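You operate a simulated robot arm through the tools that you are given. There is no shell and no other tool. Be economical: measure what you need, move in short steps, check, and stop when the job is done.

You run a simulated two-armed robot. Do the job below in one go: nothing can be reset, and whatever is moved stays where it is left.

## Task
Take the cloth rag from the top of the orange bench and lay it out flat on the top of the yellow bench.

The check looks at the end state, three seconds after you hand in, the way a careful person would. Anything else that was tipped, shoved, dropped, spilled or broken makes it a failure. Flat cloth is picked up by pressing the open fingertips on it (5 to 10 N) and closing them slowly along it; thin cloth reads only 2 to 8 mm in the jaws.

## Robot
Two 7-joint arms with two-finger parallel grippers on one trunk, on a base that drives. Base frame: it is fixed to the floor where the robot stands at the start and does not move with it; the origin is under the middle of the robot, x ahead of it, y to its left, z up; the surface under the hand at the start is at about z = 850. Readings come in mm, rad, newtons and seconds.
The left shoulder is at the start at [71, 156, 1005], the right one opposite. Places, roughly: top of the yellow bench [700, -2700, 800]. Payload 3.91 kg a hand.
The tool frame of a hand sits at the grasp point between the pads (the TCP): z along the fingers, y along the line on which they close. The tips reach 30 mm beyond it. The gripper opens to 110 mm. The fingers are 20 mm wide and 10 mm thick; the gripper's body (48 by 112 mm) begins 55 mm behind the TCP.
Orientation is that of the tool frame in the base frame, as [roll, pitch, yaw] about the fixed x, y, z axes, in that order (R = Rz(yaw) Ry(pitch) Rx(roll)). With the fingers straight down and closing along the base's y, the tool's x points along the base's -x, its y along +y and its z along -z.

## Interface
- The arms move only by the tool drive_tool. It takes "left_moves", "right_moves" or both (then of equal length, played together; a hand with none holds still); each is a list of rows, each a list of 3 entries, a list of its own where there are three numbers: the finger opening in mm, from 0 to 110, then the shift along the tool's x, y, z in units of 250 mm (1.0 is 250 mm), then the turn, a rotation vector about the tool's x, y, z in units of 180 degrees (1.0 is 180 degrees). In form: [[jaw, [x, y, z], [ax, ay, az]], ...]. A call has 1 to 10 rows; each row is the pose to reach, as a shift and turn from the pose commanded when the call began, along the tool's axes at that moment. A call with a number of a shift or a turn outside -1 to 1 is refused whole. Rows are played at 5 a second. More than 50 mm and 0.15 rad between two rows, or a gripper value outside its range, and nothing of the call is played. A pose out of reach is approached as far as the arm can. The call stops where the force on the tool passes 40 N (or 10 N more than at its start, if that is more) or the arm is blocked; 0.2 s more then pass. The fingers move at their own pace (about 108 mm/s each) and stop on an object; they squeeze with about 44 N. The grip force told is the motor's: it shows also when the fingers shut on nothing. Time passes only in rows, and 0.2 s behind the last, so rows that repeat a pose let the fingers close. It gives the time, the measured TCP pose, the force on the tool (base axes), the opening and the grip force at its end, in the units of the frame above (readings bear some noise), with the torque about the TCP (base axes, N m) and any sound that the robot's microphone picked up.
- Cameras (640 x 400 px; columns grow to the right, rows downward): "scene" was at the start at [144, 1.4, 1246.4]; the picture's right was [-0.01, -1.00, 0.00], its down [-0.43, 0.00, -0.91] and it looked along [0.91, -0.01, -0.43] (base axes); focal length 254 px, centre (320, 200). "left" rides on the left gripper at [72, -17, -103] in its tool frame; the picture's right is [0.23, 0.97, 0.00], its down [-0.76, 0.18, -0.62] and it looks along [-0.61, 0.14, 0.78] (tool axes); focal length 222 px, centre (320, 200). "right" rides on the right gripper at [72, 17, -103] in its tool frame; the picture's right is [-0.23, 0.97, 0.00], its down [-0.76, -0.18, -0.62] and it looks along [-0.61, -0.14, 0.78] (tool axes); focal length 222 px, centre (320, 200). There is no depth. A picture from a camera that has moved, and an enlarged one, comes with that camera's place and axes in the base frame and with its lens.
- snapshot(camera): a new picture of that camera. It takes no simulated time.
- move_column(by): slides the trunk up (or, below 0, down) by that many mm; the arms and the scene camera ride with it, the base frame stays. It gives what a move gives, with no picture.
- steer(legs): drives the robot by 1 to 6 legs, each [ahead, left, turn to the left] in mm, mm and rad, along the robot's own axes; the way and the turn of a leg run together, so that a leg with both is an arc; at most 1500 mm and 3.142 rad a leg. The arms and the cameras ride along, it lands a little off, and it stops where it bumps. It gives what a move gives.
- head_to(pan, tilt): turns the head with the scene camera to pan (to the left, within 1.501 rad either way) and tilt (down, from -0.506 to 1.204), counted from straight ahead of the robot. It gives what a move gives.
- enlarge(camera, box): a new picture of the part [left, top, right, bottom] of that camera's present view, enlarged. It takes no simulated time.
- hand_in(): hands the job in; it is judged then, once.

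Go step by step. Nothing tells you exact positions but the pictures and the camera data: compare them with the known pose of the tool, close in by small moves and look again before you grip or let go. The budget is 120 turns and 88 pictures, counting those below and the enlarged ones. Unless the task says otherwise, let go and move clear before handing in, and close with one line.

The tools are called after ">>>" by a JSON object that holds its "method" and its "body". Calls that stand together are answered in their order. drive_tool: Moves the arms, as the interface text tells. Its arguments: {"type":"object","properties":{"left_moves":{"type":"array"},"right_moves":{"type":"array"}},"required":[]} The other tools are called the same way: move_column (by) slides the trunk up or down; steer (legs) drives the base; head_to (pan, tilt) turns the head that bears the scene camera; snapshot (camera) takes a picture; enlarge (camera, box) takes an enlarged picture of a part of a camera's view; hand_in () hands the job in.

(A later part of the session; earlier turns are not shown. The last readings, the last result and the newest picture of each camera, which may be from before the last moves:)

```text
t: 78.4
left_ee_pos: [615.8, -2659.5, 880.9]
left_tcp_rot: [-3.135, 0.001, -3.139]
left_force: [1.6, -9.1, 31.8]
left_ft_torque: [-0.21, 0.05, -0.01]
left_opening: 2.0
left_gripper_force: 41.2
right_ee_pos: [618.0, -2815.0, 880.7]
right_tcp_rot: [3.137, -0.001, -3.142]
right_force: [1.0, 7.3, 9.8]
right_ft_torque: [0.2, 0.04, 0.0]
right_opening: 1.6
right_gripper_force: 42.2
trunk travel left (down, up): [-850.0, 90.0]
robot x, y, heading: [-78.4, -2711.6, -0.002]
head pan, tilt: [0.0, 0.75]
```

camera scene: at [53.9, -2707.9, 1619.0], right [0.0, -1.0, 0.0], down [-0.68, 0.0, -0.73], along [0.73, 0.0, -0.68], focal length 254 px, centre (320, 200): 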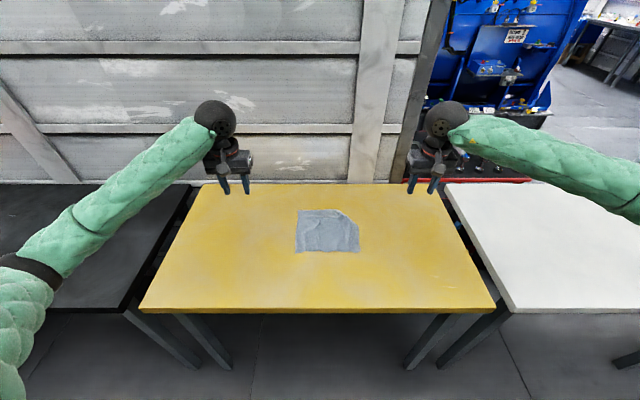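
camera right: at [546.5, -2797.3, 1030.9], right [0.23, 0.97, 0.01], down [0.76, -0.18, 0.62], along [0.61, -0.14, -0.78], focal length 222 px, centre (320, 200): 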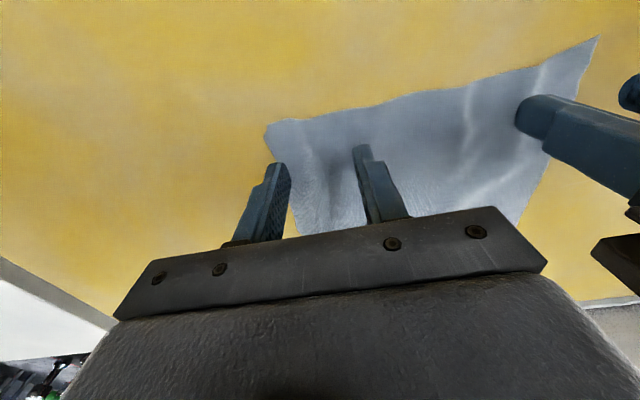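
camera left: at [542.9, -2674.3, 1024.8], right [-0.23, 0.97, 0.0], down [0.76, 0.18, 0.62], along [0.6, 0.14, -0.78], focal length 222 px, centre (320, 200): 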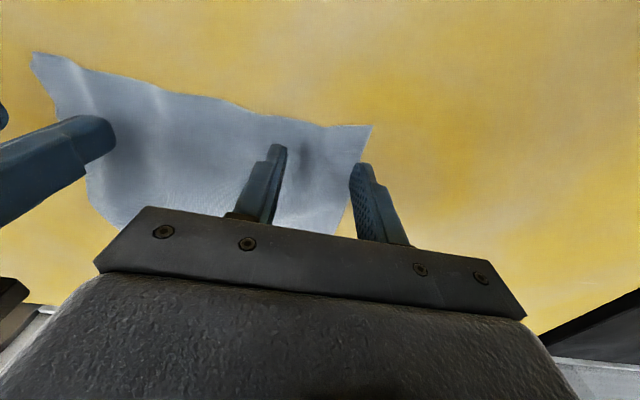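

Both hands hold again. Lifting straight up, then forward.

>>> {"method": "drive_tool", "body": {"left_moves": [[0, [0, 0, -0.06], [0, 0, 0]], [0, [-0.04, 0, -0.18], [0, 0, 0]], [0, [-0.08, 0, -0.3], [0, 0, 0]], [0, [-0.12, 0, -0.42], [0, 0, 0]], [0, [-0.16, 0, -0.54], [0, 0, 0]], [0, [-0.2, 0, -0.66], [0, 0, 0]], [0, [-0.24, 0, -0.78], [0, 0, 0]], [0, [-0.28, 0, -0.9], [0, 0, 0]], [0, [-0.32, 0, -1.0], [0, 0, 0]]], "right_moves": [[0, [0, 0, -0.06], [0, 0, 0]], [0, [-0.04, 0, -0.18], [0, 0, 0]], [0, [-0.08, 0, -0.3], [0, 0, 0]], [0, [-0.12, 0, -0.42], [0, 0, 0]], [0, [-0.16, 0, -0.54], [0, 0, 0]], [0, [-0.2, 0, -0.66], [0, 0, 0]], [0, [-0.24, 0, -0.78], [0, 0, 0]], [0, [-0.28, 0, -0.9], [0, 0, 0]], [0, [-0.32, 0, -1.0], [0, 0, 0]]]}}

>>> {"method": "drive_tool", "body": {"left_moves": [[0, [-0.1, 0, -0.1], [0, 0, 0]], [0, [-0.22, 0, -0.2], [0, 0, 0]], [0, [-0.34, 0, -0.3], [0, 0, 0]], [0, [-0.46, 0, -0.4], [0, 0, 0]], [0, [-0.58, 0, -0.44], [0, 0, 0]], [0, [-0.62, 0, -0.44], [0, 0, 0]], [0, [-0.62, 0, -0.44], [0, 0, 0]], [0, [-0.62, 0, -0.44], [0, 0, 0]]], "right_moves": [[0, [-0.1, 0, -0.1], [0, 0, 0]], [0, [-0.22, 0, -0.2], [0, 0, 0]], [0, [-0.34, 0, -0.3], [0, 0, 0]], [0, [-0.46, 0, -0.4], [0, 0, 0]], [0, [-0.58, 0, -0.44], [0, 0, 0]], [0, [-0.62, 0, -0.44], [0, 0, 0]], [0, [-0.62, 0, -0.44], [0, 0, 0]], [0, [-0.62, 0, -0.44], [0, 0, 0]]]}}

>>> {"method": "enlarge", "body": {"camera": "scene", "box": [240, 80, 400, 220]}}

>>> {"method": "snapshot", "body": {"camera": "right"}}

```text
t: 80.4
left_ee_pos: [697.8, -2657.8, 1129.0]
left_tcp_rot: [-3.138, -0.003, -3.14]
left_force: [-1.4, -19.5, -1.0]
left_ft_torque: [-0.62, -0.01, -0.02]
left_opening: 1.6
left_gripper_force: 42.1
right_ee_pos: [700.6, -2817.1, 1129.7]
right_tcp_rot: [3.138, -0.001, -3.141]
right_force: [0.1, 19.4, -0.4]
right_ft_torque: [0.61, 0.02, -0.03]
right_opening: 1.9
right_gripper_force: 42.1
trunk travel left (down, up): [-850.0, 90.0]
robot x, y, heading: [-78.9, -2710.5, 0.001]
head pan, tilt: [0.0, 0.75]
```

```text
t: 82.2
left_ee_pos: [854.6, -2655.4, 1237.1]
left_tcp_rot: [-3.137, -0.003, -3.139]
left_force: [-0.2, -28.3, -0.2]
left_ft_torque: [-0.89, 0.0, -0.02]
left_opening: 2.0
left_gripper_force: 41.9
right_ee_pos: [855.9, -2817.1, 1239.5]
right_tcp_rot: [3.137, -0.001, -3.141]
right_force: [0.3, 27.9, -0.7]
right_ft_torque: [0.88, -0.02, -0.03]
right_opening: 1.8
right_gripper_force: 41.9
trunk travel left (down, up): [-850.0, 90.0]
robot x, y, heading: [-77.0, -2712.6, 0.0]
head pan, tilt: [0.0, 0.75]
```

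```text
2.86 times, centred on (320, 150) of scene
camera zoom: at [57.2, -2708.1, 1618.8], right [0.0, -1.0, 0.0], down [-0.68, 0.0, -0.73], along [0.73, 0.0, -0.68], focal length 727 px, centre (320, 343)
```

zoom: 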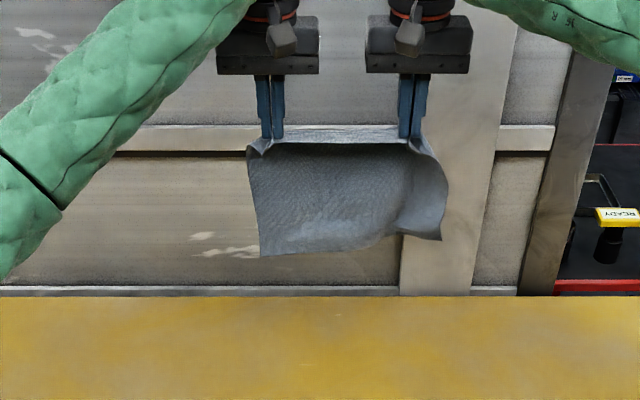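

```text
32 pictures are left
camera right: at [783.9, -2799.4, 1342.5], right [0.23, 0.97, 0.01], down [0.76, -0.18, 0.62], along [0.61, -0.14, -0.78], focal length 222 px, centre (320, 200)
```

right: 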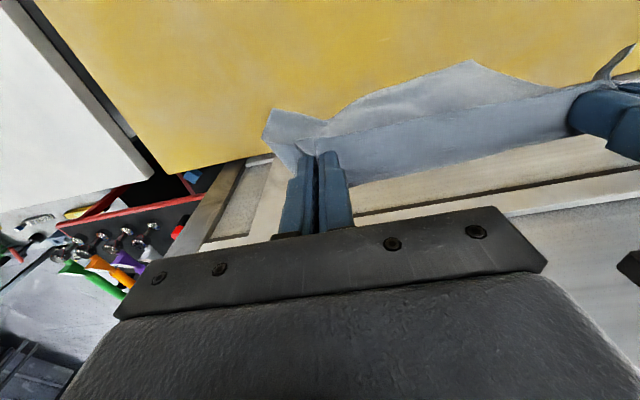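

The corner has unfolded. I'll lower to just above the bench, let it settle, then sweep back at a good pace while lowering so the lower edge trails away from me.

>>> {"method": "drive_tool", "body": {"left_moves": [[0, [-0.02, -0.005, 0.1], [0, 0, 0]], [0, [-0.04, -0.005, 0.2], [0, 0, 0]], [0, [-0.04, -0.005, 0.3], [0, 0, 0]], [0, [-0.04, -0.005, 0.38], [0, 0, 0]], [0, [-0.04, -0.005, 0.38], [0, 0, 0]], [0, [-0.04, -0.005, 0.38], [0, 0, 0]], [0, [-0.04, -0.005, 0.38], [0, 0, 0]]], "right_moves": [[0, [-0.02, 0.005, 0.1], [0, 0, 0]], [0, [-0.04, 0.005, 0.2], [0, 0, 0]], [0, [-0.04, 0.005, 0.3], [0, 0, 0]], [0, [-0.04, 0.005, 0.38], [0, 0, 0]], [0, [-0.04, 0.005, 0.38], [0, 0, 0]], [0, [-0.04, 0.005, 0.38], [0, 0, 0]], [0, [-0.04, 0.005, 0.38], [0, 0, 0]]]}}

>>> {"method": "enlarge", "body": {"camera": "scene", "box": [240, 100, 400, 220]}}

>>> {"method": "snapshot", "body": {"camera": "right"}}

```text
t: 83.8
left_ee_pos: [863.2, -2656.2, 1143.2]
left_tcp_rot: [-3.136, -0.003, -3.137]
left_force: [0.3, -18.7, -0.4]
left_ft_torque: [-0.6, 0.01, -0.05]
left_opening: 1.9
left_gripper_force: 42.0
right_ee_pos: [865.5, -2815.6, 1142.5]
right_tcp_rot: [3.136, -0.002, 3.141]
right_force: [0.4, 20.3, -0.4]
right_ft_torque: [0.6, 0.0, -0.02]
right_opening: 2.0
right_gripper_force: 41.7
trunk travel left (down, up): [-850.0, 90.0]
robot x, y, heading: [-78.9, -2707.5, 0.002]
head pan, tilt: [0.0, 0.75]
```

```text
3.33 times, centred on (320, 160) of scene
camera zoom: at [57.1, -2708.1, 1618.7], right [0.0, -1.0, 0.0], down [-0.68, 0.0, -0.73], along [0.73, 0.0, -0.68], focal length 848 px, centre (320, 333)
```

zoom: 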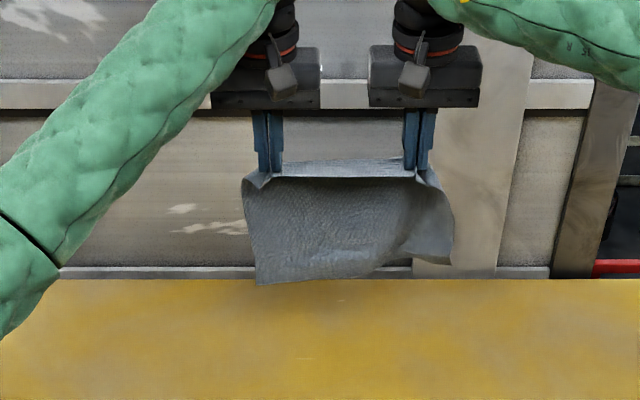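

```text
30 pictures are left
camera right: at [792.5, -2798.6, 1247.4], right [0.23, 0.97, 0.0], down [0.76, -0.18, 0.62], along [0.61, -0.14, -0.78], focal length 222 px, centre (320, 200)
```

right: 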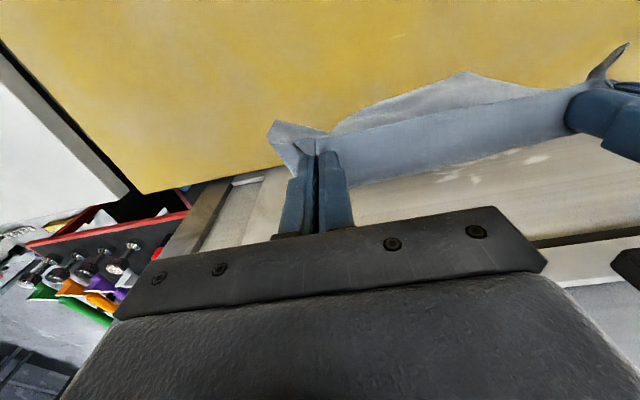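

It hangs just above the bench, still slightly wavy at the right corner. Now the sweeping lay-down.

>>> {"method": "drive_tool", "body": {"left_moves": [[0, [0.17, 0, 0.02], [0, 0, 0]], [0, [0.35, 0, 0.06], [0, 0, 0]], [0, [0.52, 0, 0.14], [0, 0, 0]], [0, [0.66, 0, 0.24], [0, 0, 0]], [0, [0.76, 0, 0.35], [0, 0, 0]], [0, [0.84, 0, 0.47], [0, 0, 0]], [0, [0.9, 0, 0.59], [0, 0, 0]], [0, [0.95, 0, 0.71], [0, 0, 0]], [0, [1.0, 0, 0.83], [0, 0, 0]]], "right_moves": [[0, [0.17, 0, 0.02], [0, 0, 0]], [0, [0.35, 0, 0.06], [0, 0, 0]], [0, [0.52, 0, 0.14], [0, 0, 0]], [0, [0.66, 0, 0.24], [0, 0, 0]], [0, [0.76, 0, 0.35], [0, 0, 0]], [0, [0.84, 0, 0.47], [0, 0, 0]], [0, [0.9, 0, 0.59], [0, 0, 0]], [0, [0.95, 0, 0.71], [0, 0, 0]], [0, [1.0, 0, 0.83], [0, 0, 0]]]}}

>>> {"method": "enlarge", "body": {"camera": "scene", "box": [240, 170, 400, 290]}}

>>> {"method": "snapshot", "body": {"camera": "right"}}

```text
t: 85.8
left_ee_pos: [611.6, -2658.3, 936.5]
left_tcp_rot: [-3.137, 0.0, -3.138]
left_force: [0.0, -5.6, 0.2]
left_ft_torque: [-0.19, -0.01, 0.01]
left_opening: 1.6
left_gripper_force: 41.6
right_ee_pos: [616.1, -2814.8, 936.6]
right_tcp_rot: [3.136, -0.003, 3.142]
right_force: [-0.9, 6.2, 0.1]
right_ft_torque: [0.19, 0.0, 0.0]
right_opening: 1.8
right_gripper_force: 41.7
trunk travel left (down, up): [-850.0, 90.0]
robot x, y, heading: [-76.9, -2708.6, -0.003]
head pan, tilt: [0.0, 0.75]
```

```text
3.33 times, centred on (320, 230) of scene
camera zoom: at [56.1, -2708.3, 1619.0], right [0.0, -1.0, 0.0], down [-0.68, 0.0, -0.73], along [0.73, 0.0, -0.68], focal length 848 px, centre (320, 100)
```

zoom: 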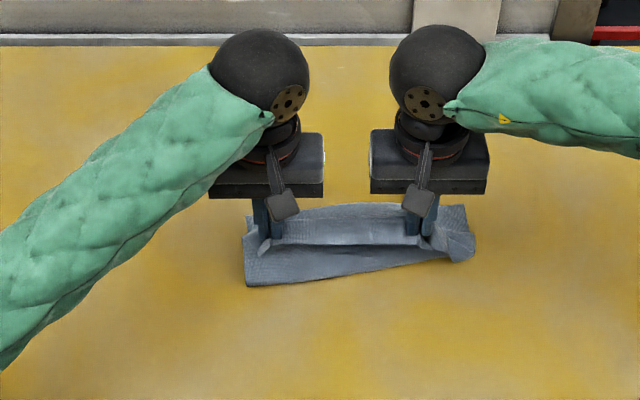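

```text
28 pictures are left
camera right: at [543.1, -2797.4, 1040.9], right [0.23, 0.97, 0.0], down [0.76, -0.18, 0.62], along [0.61, -0.14, -0.78], focal length 222 px, centre (320, 200)
```

right: 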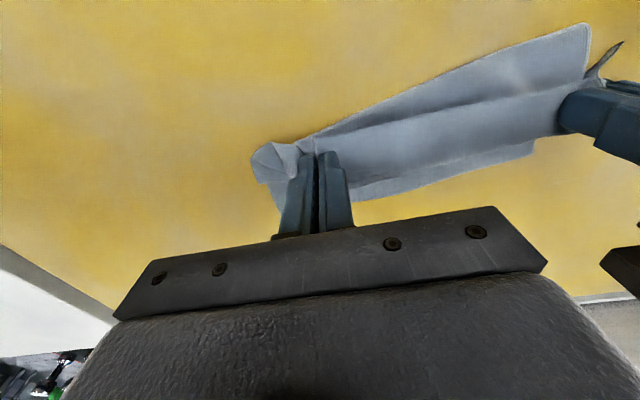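

The sheet swung towards me, so its lower edge now lies on my side of the hands. Since the corner curls this way anyway, I'll lift, let it settle, and lay it the other way: lower edge landing near me, hands moving away.

>>> {"method": "drive_tool", "body": {"left_moves": [[0, [0.02, 0, -0.14], [0, 0, 0]], [0, [0.02, 0, -0.28], [0, 0, 0]], [0, [0.02, 0, -0.42], [0, 0, 0]], [0, [0.02, 0, -0.56], [0, 0, 0]], [0, [0.02, 0, -0.7], [0, 0, 0]], [0, [0.02, 0, -0.84], [0, 0, 0]], [0, [0.02, 0, -0.84], [0, 0, 0]], [0, [0.02, 0, -0.84], [0, 0, 0]], [0, [0.02, 0, -0.84], [0, 0, 0]], [0, [0.02, 0, -0.84], [0, 0, 0]]], "right_moves": [[0, [0.036, 0, -0.14], [0, 0, 0]], [0, [0.036, 0, -0.28], [0, 0, 0]], [0, [0.036, 0, -0.42], [0, 0, 0]], [0, [0.036, 0, -0.56], [0, 0, 0]], [0, [0.036, 0, -0.7], [0, 0, 0]], [0, [0.036, 0, -0.84], [0, 0, 0]], [0, [0.036, 0, -0.84], [0, 0, 0]], [0, [0.036, 0, -0.84], [0, 0, 0]], [0, [0.036, 0, -0.84], [0, 0, 0]], [0, [0.036, 0, -0.84], [0, 0, 0]]]}}

>>> {"method": "enlarge", "body": {"camera": "scene", "box": [240, 130, 400, 250]}}

>>> {"method": "snapshot", "body": {"camera": "right"}}

```text
t: 88.0
left_ee_pos: [609.0, -2657.0, 1144.8]
left_tcp_rot: [-3.135, -0.004, -3.137]
left_force: [-2.1, -15.3, -0.1]
left_ft_torque: [-0.46, 0.0, -0.03]
left_opening: 2.2
left_gripper_force: 41.6
right_ee_pos: [604.8, -2816.4, 1146.5]
right_tcp_rot: [3.136, -0.001, -3.14]
right_force: [0.5, 14.6, 0.0]
right_ft_torque: [0.46, 0.0, -0.04]
right_opening: 1.9
right_gripper_force: 42.3
trunk travel left (down, up): [-850.0, 90.0]
robot x, y, heading: [-81.1, -2710.7, -0.0]
head pan, tilt: [0.0, 0.75]
```

```text
3.33 times, centred on (320, 190) of scene
camera zoom: at [56.8, -2708.2, 1618.8], right [0.0, -1.0, 0.0], down [-0.68, 0.0, -0.73], along [0.73, 0.0, -0.68], focal length 848 px, centre (320, 233)
```

zoom: 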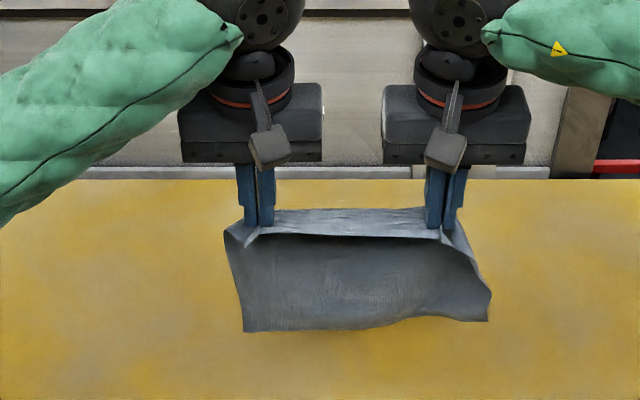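

```text
26 pictures are left
camera right: at [532.9, -2798.6, 1249.8], right [0.23, 0.97, 0.01], down [0.76, -0.18, 0.62], along [0.61, -0.14, -0.78], focal length 222 px, centre (320, 200)
```

right: 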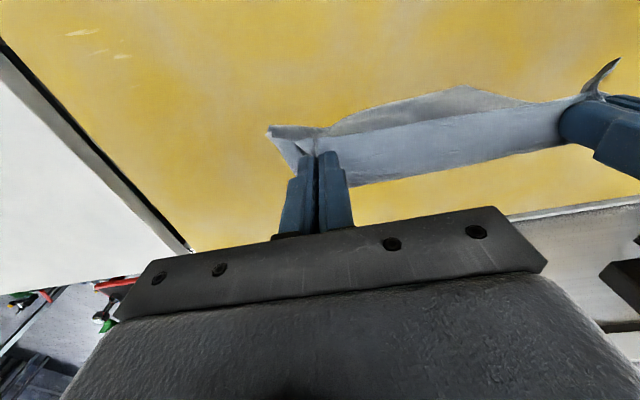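

The cloth hangs free with the corner out. I'll draw back 50 mm to keep the far end within reach, settle it, then look.

>>> {"method": "drive_tool", "body": {"left_moves": [[0, [0.05, 0, 0], [0, 0, 0]], [0, [0.1, 0, 0.02], [0, 0, 0]], [0, [0.15, 0, 0.04], [0, 0, 0]], [0, [0.19, 0, 0.06], [0, 0, 0]], [0, [0.2, 0, 0.08], [0, 0, 0]], [0, [0.2, 0, 0.08], [0, 0, 0]], [0, [0.2, 0, 0.08], [0, 0, 0]], [0, [0.2, 0, 0.08], [0, 0, 0]], [0, [0.2, 0, 0.08], [0, 0, 0]], [0, [0.2, 0, 0.08], [0, 0, 0]]], "right_moves": [[0, [0.05, 0, 0], [0, 0, 0]], [0, [0.1, 0, 0.02], [0, 0, 0]], [0, [0.15, 0, 0.04], [0, 0, 0]], [0, [0.19, 0, 0.06], [0, 0, 0]], [0, [0.2, 0, 0.08], [0, 0, 0]], [0, [0.2, 0, 0.08], [0, 0, 0]], [0, [0.2, 0, 0.08], [0, 0, 0]], [0, [0.2, 0, 0.08], [0, 0, 0]], [0, [0.2, 0, 0.08], [0, 0, 0]], [0, [0.2, 0, 0.08], [0, 0, 0]]]}}

>>> {"method": "drive_tool", "body": {"left_moves": [[0, [-0.02, 0, 0.06], [0, 0, 0]], [0, [-0.06, 0, 0.12], [0, 0, 0]], [0, [-0.12, 0, 0.18], [0, 0, 0]], [0, [-0.2, 0, 0.25], [0, 0, 0]], [0, [-0.28, 0, 0.32], [0, 0, 0]], [0, [-0.36, 0, 0.4], [0, 0, 0]]], "right_moves": [[0, [-0.02, 0, 0.06], [0, 0, 0]], [0, [-0.06, 0, 0.12], [0, 0, 0]], [0, [-0.12, 0, 0.18], [0, 0, 0]], [0, [-0.2, 0, 0.25], [0, 0, 0]], [0, [-0.28, 0, 0.32], [0, 0, 0]], [0, [-0.36, 0, 0.4], [0, 0, 0]]]}}

>>> {"method": "enlarge", "body": {"camera": "scene", "box": [240, 150, 400, 270]}}

```text
t: 90.2
left_ee_pos: [558.6, -2657.6, 1127.5]
left_tcp_rot: [-3.137, -0.001, -3.137]
left_force: [0.0, -12.4, 0.6]
left_ft_torque: [-0.38, 0.03, -0.01]
left_opening: 1.8
left_gripper_force: 42.1
right_ee_pos: [556.3, -2815.4, 1126.4]
right_tcp_rot: [3.137, -0.001, -3.14]
right_force: [1.2, 12.7, 0.2]
right_ft_torque: [0.41, -0.06, -0.03]
right_opening: 1.8
right_gripper_force: 41.8
trunk travel left (down, up): [-850.0, 90.0]
robot x, y, heading: [-78.6, -2708.7, -0.002]
head pan, tilt: [0.0, 0.75]
```

```text
t: 91.6
left_ee_pos: [648.1, -2658.4, 1025.3]
left_tcp_rot: [-3.138, -0.003, -3.137]
left_force: [-0.6, -12.3, 0.2]
left_ft_torque: [-0.42, 0.01, 0.0]
left_opening: 1.9
left_gripper_force: 42.4
right_ee_pos: [647.9, -2817.2, 1026.5]
right_tcp_rot: [3.138, -0.004, 3.14]
right_force: [0.9, 12.8, -0.1]
right_ft_torque: [0.39, -0.03, 0.0]
right_opening: 2.0
right_gripper_force: 42.2
trunk travel left (down, up): [-850.0, 90.0]
robot x, y, heading: [-76.6, -2708.9, -0.004]
head pan, tilt: [0.0, 0.75]
```

```text
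3.33 times, centred on (320, 210) of scene
camera zoom: at [58.1, -2707.9, 1618.7], right [0.0, -1.0, 0.0], down [-0.68, 0.0, -0.73], along [0.73, 0.0, -0.68], focal length 848 px, centre (320, 167)
```

zoom: 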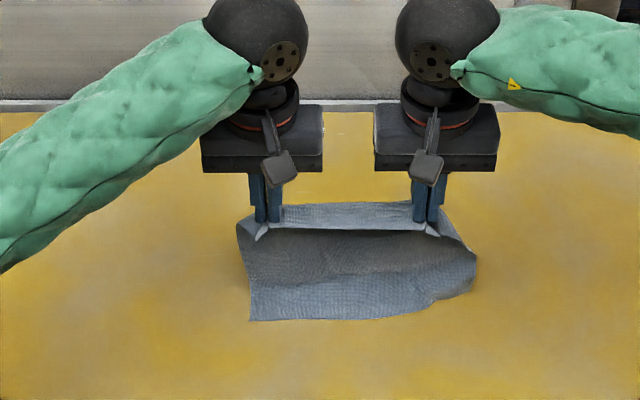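

>>> {"method": "enlarge", "body": {"camera": "scene", "box": [330, 205, 370, 235]}}

>>> {"method": "snapshot", "body": {"camera": "right"}}

```text
13.33 times, centred on (350, 220) of scene
camera zoom: at [58.1, -2707.9, 1618.7], right [0.0, -1.0, 0.0], down [-0.68, 0.0, -0.73], along [0.73, 0.0, -0.68], focal length 3392 px, centre (-80, -67)
```

zoom: 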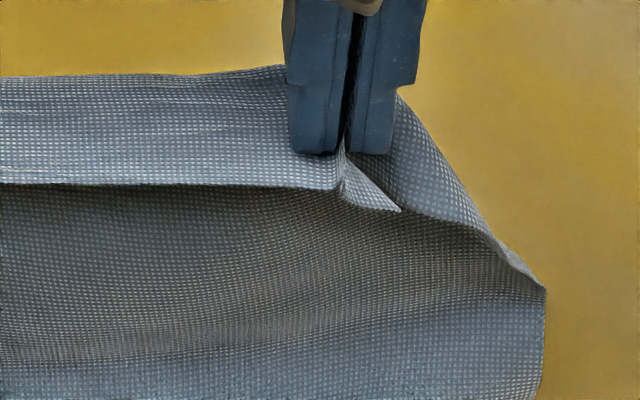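

```text
23 pictures are left
camera right: at [575.0, -2798.8, 1130.4], right [0.23, 0.97, 0.0], down [0.76, -0.18, 0.62], along [0.6, -0.14, -0.78], focal length 222 px, centre (320, 200)
```

right: 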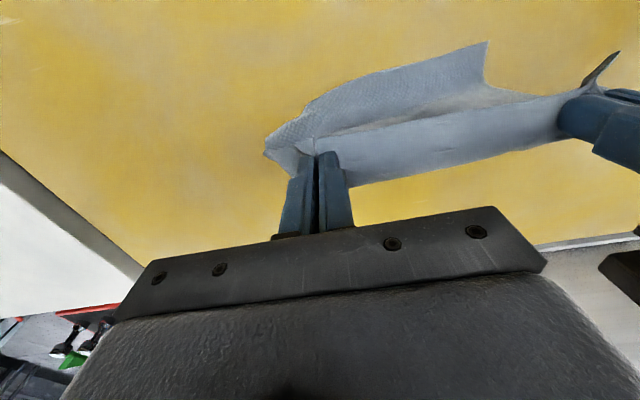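

The hem is landing on my side as intended. I'll continue forward and down, stopping just above contact.

>>> {"method": "drive_tool", "body": {"left_moves": [[0, [-0.1, 0, 0.09], [0, 0, 0]], [0, [-0.2, 0, 0.18], [0, 0, 0]], [0, [-0.3, 0, 0.27], [0, 0, 0]], [0, [-0.4, 0, 0.36], [0, 0, 0]], [0, [-0.5, 0, 0.45], [0, 0, 0]], [0, [-0.57, 0, 0.53], [0, 0, 0]]], "right_moves": [[0, [-0.1, 0, 0.09], [0, 0, 0]], [0, [-0.2, 0, 0.18], [0, 0, 0]], [0, [-0.3, 0, 0.27], [0, 0, 0]], [0, [-0.4, 0, 0.36], [0, 0, 0]], [0, [-0.5, 0, 0.45], [0, 0, 0]], [0, [-0.57, 0, 0.53], [0, 0, 0]]]}}

>>> {"method": "steer", "body": {"legs": [[50, 0, 0]]}}

>>> {"method": "enlarge", "body": {"camera": "scene", "box": [240, 170, 400, 290]}}

```text
t: 93.0
left_ee_pos: [790.0, -2660.0, 892.4]
left_tcp_rot: [-3.137, -0.001, -3.137]
left_force: [-0.4, -7.3, -0.2]
left_ft_torque: [-0.27, 0.03, -0.03]
left_opening: 1.7
left_gripper_force: 41.8
right_ee_pos: [789.6, -2815.2, 892.6]
right_tcp_rot: [3.137, -0.002, 3.14]
right_force: [0.7, 7.2, 0.1]
right_ft_torque: [0.26, 0.02, -0.03]
right_opening: 1.7
right_gripper_force: 41.7
trunk travel left (down, up): [-850.0, 90.0]
robot x, y, heading: [-79.8, -2707.4, -0.004]
head pan, tilt: [0.0, 0.75]
```

```text
t: 94.0
left_ee_pos: [831.4, -2657.6, 902.6]
left_tcp_rot: [-3.137, 0.007, -3.141]
left_force: [-0.5, -7.4, 0.0]
left_ft_torque: [-0.22, -0.03, -0.03]
left_opening: 1.8
left_gripper_force: 41.7
right_ee_pos: [829.6, -2814.8, 902.3]
right_tcp_rot: [3.137, 0.007, 3.14]
right_force: [-0.9, 7.1, 0.5]
right_ft_torque: [0.25, -0.07, -0.02]
right_opening: 1.9
right_gripper_force: 41.6
trunk travel left (down, up): [-850.0, 90.0]
robot x, y, heading: [-29.5, -2712.2, -0.001]
head pan, tilt: [0.0, 0.75]
```

```text
3.33 times, centred on (320, 230) of scene
camera zoom: at [92.7, -2708.1, 1620.4], right [0.0, -1.0, 0.0], down [-0.68, 0.0, -0.74], along [0.74, 0.0, -0.68], focal length 848 px, centre (320, 100)
```

zoom: 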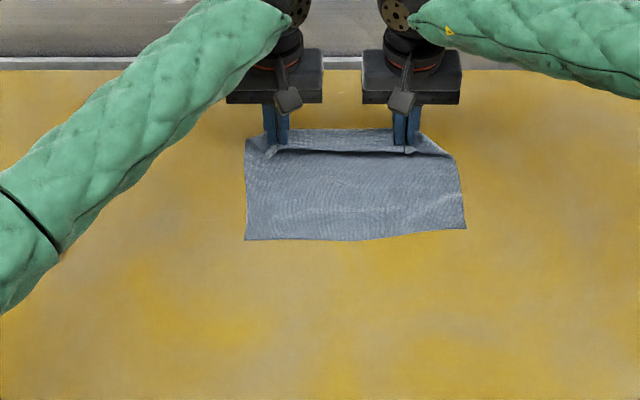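

The laid part is flat with all hem corners out, but the body seems to lean back a few millimetres, as if something touches. I'll check the whole view.

>>> {"method": "snapshot", "body": {"camera": "scene"}}

```text
21 pictures are left
camera scene: at [92.7, -2708.1, 1620.4], right [0.0, -1.0, 0.0], down [-0.68, 0.0, -0.74], along [0.74, 0.0, -0.68], focal length 254 px, centre (320, 200)
```

scene: 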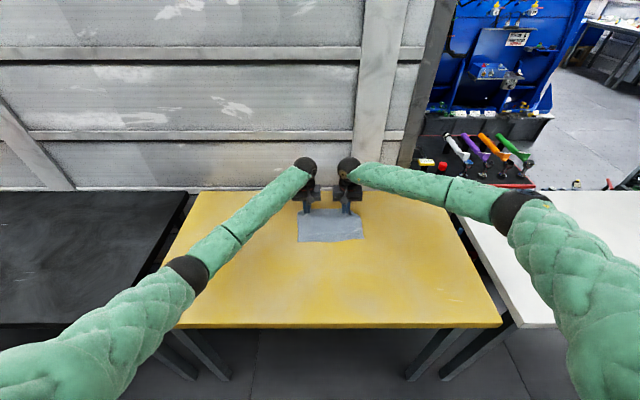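

Nothing is visibly touching; it may be just rocking from the stop. I'll wait a moment and read the pose.

>>> {"method": "drive_tool", "body": {"left_moves": [[0, [0, 0, 0], [0, 0, 0]], [0, [0, 0, 0], [0, 0, 0]], [0, [0, 0, 0], [0, 0, 0]]], "right_moves": [[0, [0, 0, 0], [0, 0, 0]], [0, [0, 0, 0], [0, 0, 0]], [0, [0, 0, 0], [0, 0, 0]]]}}

```text
t: 94.8
left_ee_pos: [839.5, -2659.2, 891.9]
left_tcp_rot: [-3.137, -0.003, -3.139]
left_force: [0.2, -5.9, -0.7]
left_ft_torque: [-0.23, 0.05, -0.03]
left_opening: 1.7
left_gripper_force: 41.6
right_ee_pos: [838.4, -2815.5, 892.9]
right_tcp_rot: [3.136, -0.004, 3.142]
right_force: [0.4, 6.0, -0.4]
right_ft_torque: [0.22, 0.01, -0.02]
right_opening: 1.8
right_gripper_force: 41.8
trunk travel left (down, up): [-850.0, 90.0]
robot x, y, heading: [-29.3, -2710.6, -0.001]
head pan, tilt: [0.0, 0.75]
```

It was only rocking. The grip leaves a ~40 mm strip folded over at the far side, so I'll release here, then re-grip the smooth near hem and lay once more away from me, when that strip will hang open.

>>> {"method": "drive_tool", "body": {"left_moves": [[0, [-0.05, 0, 0.02], [0, 0, 0]], [0, [-0.1, 0, 0.03], [0, 0, 0]], [10, [-0.1, 0, 0.03], [0, 0, 0]], [25, [-0.1, 0, 0.03], [0, 0, 0]], [40, [-0.1, 0, 0.03], [0, 0, 0]], [44, [-0.1, 0, -0.02], [0, 0, 0]], [44, [-0.08, 0, -0.15], [0, 0, 0]], [44, [-0.06, 0, -0.3], [0, 0, 0]], [44, [0.02, 0, -0.46], [0, 0, 0]], [44, [0.14, 0, -0.6], [0, 0, 0]]], "right_moves": [[0, [-0.05, 0, 0.02], [0, 0, 0]], [0, [-0.1, 0, 0.03], [0, 0, 0]], [10, [-0.1, 0, 0.03], [0, 0, 0]], [25, [-0.1, 0, 0.03], [0, 0, 0]], [40, [-0.1, 0, 0.03], [0, 0, 0]], [44, [-0.1, 0, -0.02], [0, 0, 0]], [44, [-0.08, 0, -0.15], [0, 0, 0]], [44, [-0.06, 0, -0.3], [0, 0, 0]], [44, [0.02, 0, -0.46], [0, 0, 0]], [44, [0.14, 0, -0.6], [0, 0, 0]]]}}

>>> {"method": "enlarge", "body": {"camera": "scene", "box": [240, 170, 400, 290]}}

```text
t: 97.0
left_ee_pos: [800.0, -2658.0, 1044.7]
left_tcp_rot: [-3.136, 0.0, -3.138]
left_force: [-0.6, -0.3, 0.4]
left_ft_torque: [0.0, -0.03, -0.02]
left_opening: 44.1
left_gripper_force: 0.0
right_ee_pos: [798.2, -2815.2, 1045.7]
right_tcp_rot: [3.137, 0.002, 3.141]
right_force: [-0.8, 1.2, 1.0]
right_ft_torque: [-0.05, -0.01, -0.02]
right_opening: 43.7
right_gripper_force: 0.0
trunk travel left (down, up): [-850.0, 90.0]
robot x, y, heading: [-28.9, -2715.1, 0.0]
head pan, tilt: [0.0, 0.75]
```

```text
3.33 times, centred on (320, 230) of scene
camera zoom: at [102.1, -2707.6, 1619.1], right [0.0, -1.0, 0.0], down [-0.68, 0.0, -0.73], along [0.73, 0.0, -0.68], focal length 848 px, centre (320, 100)
```

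zoom: 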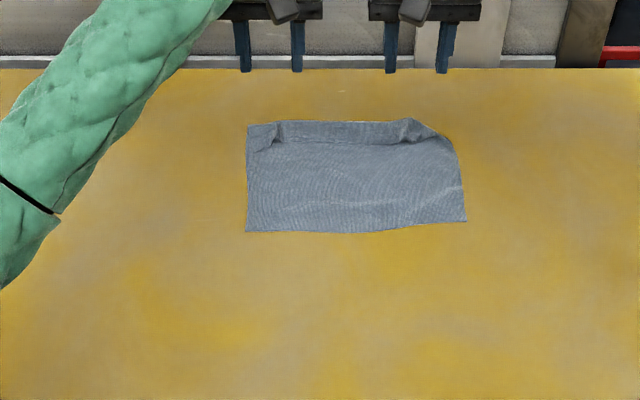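

The near hem is straight: corners at ≈(708, -2623) and (723, -2876). I'll bring the hands above them.

>>> {"method": "drive_tool", "body": {"left_moves": [[44, [0.1, -0.004, 0.06], [0, 0, 0]], [44, [0.21, -0.008, 0.14], [0, 0, 0]], [44, [0.316, -0.012, 0.24], [0, 0, 0]], [44, [0.316, -0.012, 0.36], [0, 0, 0]], [44, [0.316, -0.012, 0.48], [0, 0, 0]], [44, [0.316, -0.012, 0.48], [0, 0, 0]]], "right_moves": [[44, [0.09, -0.03, 0.06], [0, 0, 0]], [44, [0.18, -0.06, 0.14], [0, 0, 0]], [44, [0.268, -0.092, 0.24], [0, 0, 0]], [44, [0.268, -0.092, 0.36], [0, 0, 0]], [44, [0.268, -0.092, 0.48], [0, 0, 0]], [44, [0.268, -0.092, 0.48], [0, 0, 0]]]}}

>>> {"method": "snapshot", "body": {"camera": "left"}}

>>> {"method": "snapshot", "body": {"camera": "right"}}

```text
t: 98.4
left_ee_pos: [723.4, -2661.8, 923.7]
left_tcp_rot: [-3.136, 0.0, -3.138]
left_force: [-0.3, -1.0, -0.2]
left_ft_torque: [0.01, 0.02, 0.01]
left_opening: 44.0
left_gripper_force: 0.0
right_ee_pos: [736.0, -2837.9, 924.3]
right_tcp_rot: [3.137, 0.002, 3.139]
right_force: [0.1, -0.5, 0.7]
right_ft_torque: [-0.01, -0.04, 0.02]
right_opening: 43.9
right_gripper_force: 0.1
trunk travel left (down, up): [-850.0, 90.0]
robot x, y, heading: [-29.8, -2709.2, -0.002]
head pan, tilt: [0.0, 0.75]
```

```text
19 pictures are left
camera left: at [651.3, -2678.4, 1027.0], right [-0.23, 0.97, -0.01], down [0.76, 0.18, 0.62], along [0.61, 0.14, -0.78], focal length 222 px, centre (320, 200)
```

left: 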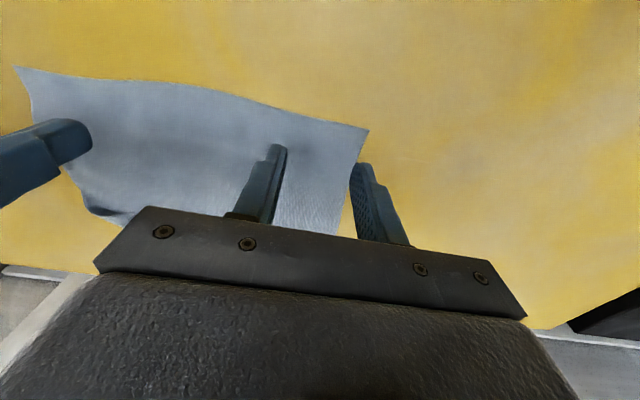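

```text
18 pictures are left
camera right: at [662.8, -2820.7, 1028.1], right [0.23, 0.97, 0.01], down [0.76, -0.18, 0.62], along [0.61, -0.14, -0.78], focal length 222 px, centre (320, 200)
```

right: 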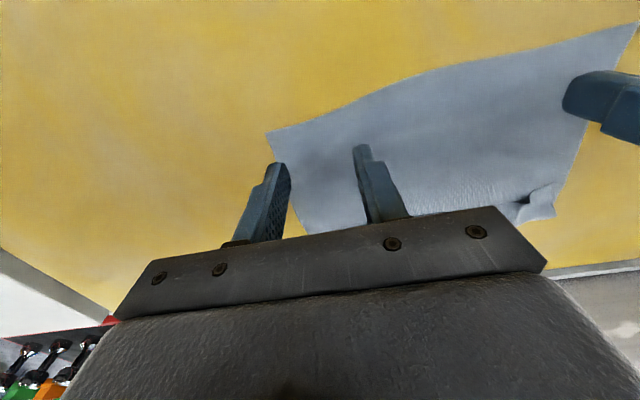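

Both hands are well placed over the hem corners. Lowering to contact.

>>> {"method": "drive_tool", "body": {"left_moves": [[44, [0, 0, 0.08], [0, 0, 0]], [44, [0, 0, 0.155], [0, 0, 0]], [44, [0, 0, 0.168], [0, 0, 0]], [44, [0, 0, 0.173], [0, 0, 0]], [44, [0, 0, 0.173], [0, 0, 0]]], "right_moves": [[44, [0.02, 0, 0.08], [0, 0, 0]], [44, [0.02, 0, 0.155], [0, 0, 0]], [44, [0.02, 0, 0.165], [0, 0, 0]], [44, [0.02, 0, 0.171], [0, 0, 0]], [44, [0.02, 0, 0.171], [0, 0, 0]]]}}

```text
t: 99.6
left_ee_pos: [723.8, -2661.7, 881.1]
left_tcp_rot: [-3.135, 0.002, -3.138]
left_force: [0.9, -0.3, 6.3]
left_ft_torque: [0.22, 0.0, 0.01]
left_opening: 44.0
left_gripper_force: 0.1
right_ee_pos: [730.2, -2840.1, 882.0]
right_tcp_rot: [3.135, 0.0, 3.141]
right_force: [0.7, 0.1, -0.5]
right_ft_torque: [-0.01, 0.02, -0.01]
right_opening: 44.1
right_gripper_force: 0.0
trunk travel left (down, up): [-850.0, 90.0]
robot x, y, heading: [-27.4, -2710.0, 0.003]
head pan, tilt: [0.0, 0.75]
```

>>> {"method": "drive_tool", "body": {"left_moves": [[44, [0, 0, 0.002], [0, 0, 0]], [44, [0, 0, 0.004], [0, 0, 0]]], "right_moves": [[44, [0, 0, 0.005], [0, 0, 0]], [44, [0, 0, 0.008], [0, 0, 0]]]}}

```text
t: 100.2
left_ee_pos: [723.4, -2662.1, 881.3]
left_tcp_rot: [-3.137, -0.002, -3.14]
left_force: [0.3, 1.5, 6.3]
left_ft_torque: [0.22, -0.03, -0.01]
left_opening: 44.4
left_gripper_force: 0.3
right_ee_pos: [729.3, -2838.8, 882.1]
right_tcp_rot: [3.138, 0.003, 3.139]
right_force: [2.2, -0.7, 8.4]
right_ft_torque: [-0.23, -0.01, 0.03]
right_opening: 43.7
right_gripper_force: 0.1
trunk travel left (down, up): [-850.0, 90.0]
robot x, y, heading: [-29.0, -2712.3, -0.001]
head pan, tilt: [0.0, 0.75]
```

>>> {"method": "drive_tool", "body": {"left_moves": [[44, [0, 0, 0.005], [0, 0, 0]], [38, [0, 0, 0.005], [0, 0, 0]], [33, [0, 0, 0.005], [0, 0, 0]], [28, [0, 0, 0.005], [0, 0, 0]], [23, [0, 0, 0.005], [0, 0, 0]], [17, [0, 0, 0.005], [0, 0, 0]], [11, [0, 0, 0.005], [0, 0, 0]], [5, [0, 0, 0.005], [0, 0, 0]], [0, [0, 0, 0.005], [0, 0, 0]], [0, [0, 0, 0.005], [0, 0, 0]]], "right_moves": [[44, [0, 0, 0.004], [0, 0, 0]], [38, [0, 0, 0.004], [0, 0, 0]], [33, [0, 0, 0.004], [0, 0, 0]], [28, [0, 0, 0.004], [0, 0, 0]], [23, [0, 0, 0.004], [0, 0, 0]], [17, [0, 0, 0.004], [0, 0, 0]], [11, [0, 0, 0.004], [0, 0, 0]], [5, [0, 0, 0.004], [0, 0, 0]], [0, [0, 0, 0.004], [0, 0, 0]], [0, [0, 0, 0.004], [0, 0, 0]]]}}

```text
t: 102.4
left_ee_pos: [720.9, -2664.1, 881.8]
left_tcp_rot: [-3.135, 0.002, -3.139]
left_force: [1.1, -13.2, 4.1]
left_ft_torque: [-0.42, -0.01, 0.02]
left_opening: 1.7
left_gripper_force: 41.5
right_ee_pos: [727.9, -2837.8, 881.0]
right_tcp_rot: [3.135, 0.003, -3.142]
right_force: [0.4, 12.9, 35.3]
right_ft_torque: [0.24, 0.07, -0.02]
right_opening: 2.0
right_gripper_force: 42.6
trunk travel left (down, up): [-850.0, 90.0]
robot x, y, heading: [-31.1, -2711.5, -0.002]
head pan, tilt: [0.0, 0.75]
```

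Both hold the hem. Lifting with a little forward travel until it hangs free, then letting it settle.

>>> {"method": "drive_tool", "body": {"left_moves": [[0, [0, 0, -0.08], [0, 0, 0]], [0, [0, -0.004, -0.2], [0, 0, 0]], [0, [-0.04, -0.004, -0.32], [0, 0, 0]], [0, [-0.08, -0.004, -0.44], [0, 0, 0]], [0, [-0.12, -0.004, -0.56], [0, 0, 0]], [0, [-0.16, -0.004, -0.68], [0, 0, 0]], [0, [-0.2, -0.004, -0.8], [0, 0, 0]], [0, [-0.24, -0.004, -0.9], [0, 0, 0]], [0, [-0.28, -0.004, -1.0], [0, 0, 0]]], "right_moves": [[0, [0, 0, -0.08], [0, 0, 0]], [0, [0.01, 0.004, -0.2], [0, 0, 0]], [0, [-0.02, 0.004, -0.32], [0, 0, 0]], [0, [-0.06, 0.004, -0.44], [0, 0, 0]], [0, [-0.1, 0.004, -0.56], [0, 0, 0]], [0, [-0.14, 0.004, -0.68], [0, 0, 0]], [0, [-0.18, 0.004, -0.8], [0, 0, 0]], [0, [-0.22, 0.004, -0.9], [0, 0, 0]], [0, [-0.26, 0.004, -1.0], [0, 0, 0]]]}}

>>> {"method": "drive_tool", "body": {"left_moves": [[0, [-0.06, 0, -0.08], [0, 0, 0]], [0, [-0.12, 0, -0.16], [0, 0, 0]], [0, [-0.16, 0, -0.2], [0, 0, 0]], [0, [-0.18, 0, -0.2], [0, 0, 0]], [0, [-0.18, 0, -0.2], [0, 0, 0]], [0, [-0.18, 0, -0.2], [0, 0, 0]], [0, [-0.18, 0, -0.2], [0, 0, 0]], [0, [-0.18, 0, -0.2], [0, 0, 0]]], "right_moves": [[0, [-0.06, 0, -0.08], [0, 0, 0]], [0, [-0.12, 0, -0.16], [0, 0, 0]], [0, [-0.16, 0, -0.2], [0, 0, 0]], [0, [-0.18, 0, -0.2], [0, 0, 0]], [0, [-0.18, 0, -0.2], [0, 0, 0]], [0, [-0.18, 0, -0.2], [0, 0, 0]], [0, [-0.18, 0, -0.2], [0, 0, 0]], [0, [-0.18, 0, -0.2], [0, 0, 0]]]}}

>>> {"method": "enlarge", "body": {"camera": "scene", "box": [240, 100, 400, 240]}}

>>> {"method": "snapshot", "body": {"camera": "right"}}

```text
t: 104.4
left_ee_pos: [794.4, -2662.2, 1130.5]
left_tcp_rot: [-3.136, -0.002, -3.139]
left_force: [0.0, -18.8, -0.2]
left_ft_torque: [-0.59, -0.01, -0.02]
left_opening: 1.6
left_gripper_force: 41.6
right_ee_pos: [794.2, -2838.3, 1129.7]
right_tcp_rot: [3.135, -0.002, -3.141]
right_force: [0.7, 19.4, -0.5]
right_ft_torque: [0.61, -0.04, -0.04]
right_opening: 1.8
right_gripper_force: 41.8
trunk travel left (down, up): [-850.0, 90.0]
robot x, y, heading: [-32.1, -2709.0, -0.003]
head pan, tilt: [0.0, 0.75]
```

```text
t: 106.2
left_ee_pos: [837.7, -2661.3, 1179.6]
left_tcp_rot: [-3.135, 0.0, -3.139]
left_force: [-0.6, -22.7, 0.2]
left_ft_torque: [-0.74, 0.02, 0.01]
left_opening: 1.7
left_gripper_force: 41.8
right_ee_pos: [839.1, -2838.0, 1179.3]
right_tcp_rot: [3.137, 0.001, 3.141]
right_force: [-0.2, 22.9, 0.8]
right_ft_torque: [0.7, 0.01, -0.04]
right_opening: 1.8
right_gripper_force: 41.1
trunk travel left (down, up): [-850.0, 90.0]
robot x, y, heading: [-28.9, -2712.3, -0.004]
head pan, tilt: [0.0, 0.75]
```

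```text
2.86 times, centred on (320, 170) of scene
camera zoom: at [104.9, -2708.1, 1618.8], right [0.0, -1.0, 0.0], down [-0.68, 0.0, -0.73], along [0.73, 0.0, -0.68], focal length 727 px, centre (320, 286)
```

zoom: 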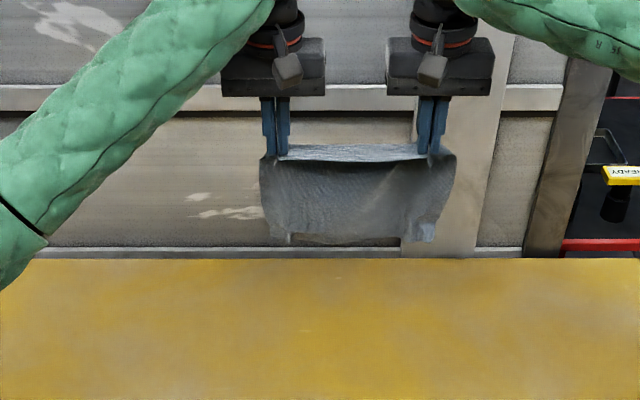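

```text
16 pictures are left
camera right: at [766.9, -2821.3, 1282.7], right [0.23, 0.97, 0.01], down [0.76, -0.18, 0.62], along [0.61, -0.14, -0.78], focal length 222 px, centre (320, 200)
```

right: 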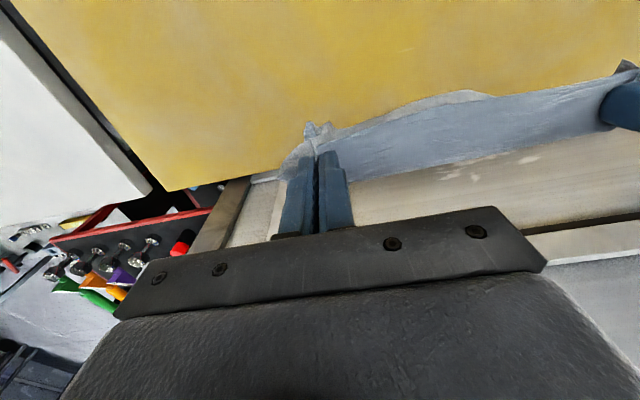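

The sheet hangs evenly; its lower edge curls away from me, the right way for this lay. I'll lower straight to near contact, settle, then go back and down slowly.

>>> {"method": "drive_tool", "body": {"left_moves": [[0, [0, -0.004, 0.12], [0, 0, 0]], [0, [0, -0.004, 0.24], [0, 0, 0]], [0, [0, -0.004, 0.36], [0, 0, 0]], [0, [0, -0.004, 0.4], [0, 0, 0]], [0, [0, -0.004, 0.4], [0, 0, 0]], [0, [0, -0.004, 0.4], [0, 0, 0]], [0, [0, -0.004, 0.4], [0, 0, 0]]], "right_moves": [[0, [0, 0.004, 0.12], [0, 0, 0]], [0, [0, 0.004, 0.24], [0, 0, 0]], [0, [0, 0.004, 0.36], [0, 0, 0]], [0, [0, 0.004, 0.4], [0, 0, 0]], [0, [0, 0.004, 0.4], [0, 0, 0]], [0, [0, 0.004, 0.4], [0, 0, 0]], [0, [0, 0.004, 0.4], [0, 0, 0]]]}}

>>> {"method": "enlarge", "body": {"camera": "scene", "box": [240, 120, 400, 240]}}

```text
t: 107.8
left_ee_pos: [839.1, -2662.5, 1079.3]
left_tcp_rot: [-3.138, -0.001, -3.139]
left_force: [-1.1, -18.2, 0.4]
left_ft_torque: [-0.52, 0.0, 0.04]
left_opening: 1.4
left_gripper_force: 41.7
right_ee_pos: [839.7, -2838.2, 1079.2]
right_tcp_rot: [3.136, 0.0, -3.141]
right_force: [0.5, 18.1, -0.4]
right_ft_torque: [0.55, 0.0, -0.03]
right_opening: 2.0
right_gripper_force: 41.8
trunk travel left (down, up): [-850.0, 90.0]
robot x, y, heading: [-29.9, -2708.9, 0.001]
head pan, tilt: [0.0, 0.75]
```

```text
3.33 times, centred on (320, 180) of scene
camera zoom: at [105.0, -2708.2, 1618.8], right [0.0, -1.0, 0.0], down [-0.68, 0.0, -0.73], along [0.73, 0.0, -0.68], focal length 848 px, centre (320, 267)
```

zoom: 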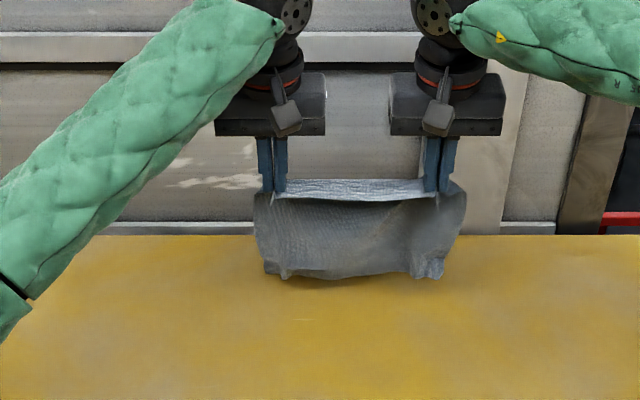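

>>> {"method": "drive_tool", "body": {"left_moves": [[0, [0.01, 0, 0.06], [0, 0, 0]], [0, [0.03, 0, 0.12], [0, 0, 0]], [0, [0.06, 0, 0.18], [0, 0, 0]], [0, [0.1, 0, 0.24], [0, 0, 0]], [0, [0.15, 0, 0.3], [0, 0, 0]], [0, [0.21, 0, 0.36], [0, 0, 0]], [0, [0.28, 0, 0.42], [0, 0, 0]]], "right_moves": [[0, [0.01, 0, 0.06], [0, 0, 0]], [0, [0.03, 0, 0.12], [0, 0, 0]], [0, [0.06, 0, 0.18], [0, 0, 0]], [0, [0.1, 0, 0.24], [0, 0, 0]], [0, [0.15, 0, 0.3], [0, 0, 0]], [0, [0.21, 0, 0.36], [0, 0, 0]], [0, [0.28, 0, 0.42], [0, 0, 0]]]}}

>>> {"method": "enlarge", "body": {"camera": "scene", "box": [240, 140, 400, 260]}}

```text
t: 109.4
left_ee_pos: [768.2, -2663.2, 974.4]
left_tcp_rot: [-3.138, 0.0, -3.139]
left_force: [-0.5, -9.6, 0.0]
left_ft_torque: [-0.31, 0.0, -0.03]
left_opening: 1.6
left_gripper_force: 41.9
right_ee_pos: [769.6, -2835.9, 972.8]
right_tcp_rot: [3.136, 0.0, 3.141]
right_force: [-0.2, 9.2, -0.3]
right_ft_torque: [0.3, -0.02, -0.01]
right_opening: 1.7
right_gripper_force: 42.0
trunk travel left (down, up): [-850.0, 90.0]
robot x, y, heading: [-29.4, -2710.1, -0.002]
head pan, tilt: [0.0, 0.75]
```

```text
3.33 times, centred on (320, 200) of scene
camera zoom: at [104.4, -2708.3, 1619.0], right [0.0, -1.0, 0.0], down [-0.68, 0.0, -0.73], along [0.73, 0.0, -0.68], focal length 848 px, centre (320, 200)
```

zoom: 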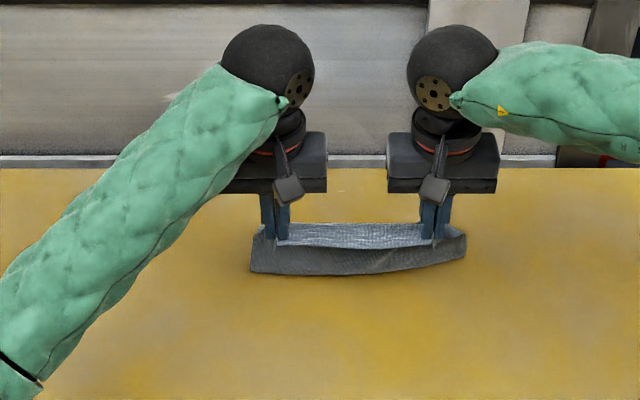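

The sheet slopes properly from hands to bench. Continuing back and down to just above contact.

>>> {"method": "drive_tool", "body": {"left_moves": [[0, [0.09, 0, 0.07], [0, 0, 0]], [0, [0.18, 0, 0.14], [0, 0, 0]], [0, [0.27, 0, 0.21], [0, 0, 0]], [0, [0.36, 0, 0.27], [0, 0, 0]], [0, [0.44, 0, 0.315], [0, 0, 0]], [0, [0.52, 0, 0.345], [0, 0, 0]], [0, [0.56, 0, 0.355], [0, 0, 0]]], "right_moves": [[0, [0.09, 0, 0.07], [0, 0, 0]], [0, [0.18, 0, 0.14], [0, 0, 0]], [0, [0.27, 0, 0.21], [0, 0, 0]], [0, [0.36, 0, 0.27], [0, 0, 0]], [0, [0.44, 0, 0.315], [0, 0, 0]], [0, [0.52, 0, 0.345], [0, 0, 0]], [0, [0.56, 0, 0.355], [0, 0, 0]]]}}

>>> {"method": "enlarge", "body": {"camera": "scene", "box": [240, 160, 400, 280]}}

```text
t: 111.0
left_ee_pos: [628.5, -2664.9, 886.6]
left_tcp_rot: [-3.138, 0.0, -3.139]
left_force: [-0.3, -3.3, -0.5]
left_ft_torque: [-0.09, 0.03, -0.01]
left_opening: 1.7
left_gripper_force: 41.6
right_ee_pos: [627.9, -2835.2, 885.1]
right_tcp_rot: [3.138, 0.001, 3.139]
right_force: [0.2, 3.8, -1.2]
right_ft_torque: [0.09, -0.01, 0.02]
right_opening: 1.9
right_gripper_force: 42.0
trunk travel left (down, up): [-850.0, 90.0]
robot x, y, heading: [-31.6, -2710.1, -0.003]
head pan, tilt: [0.0, 0.75]
```

```text
3.33 times, centred on (320, 220) of scene
camera zoom: at [104.5, -2708.1, 1618.9], right [0.0, -1.0, 0.0], down [-0.68, 0.0, -0.73], along [0.73, 0.0, -0.68], focal length 848 px, centre (320, 133)
```

zoom: 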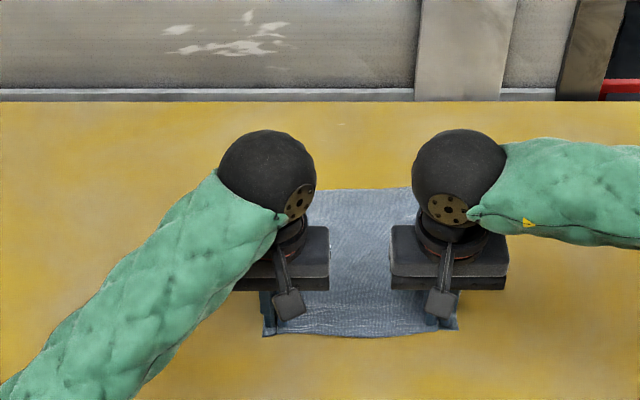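

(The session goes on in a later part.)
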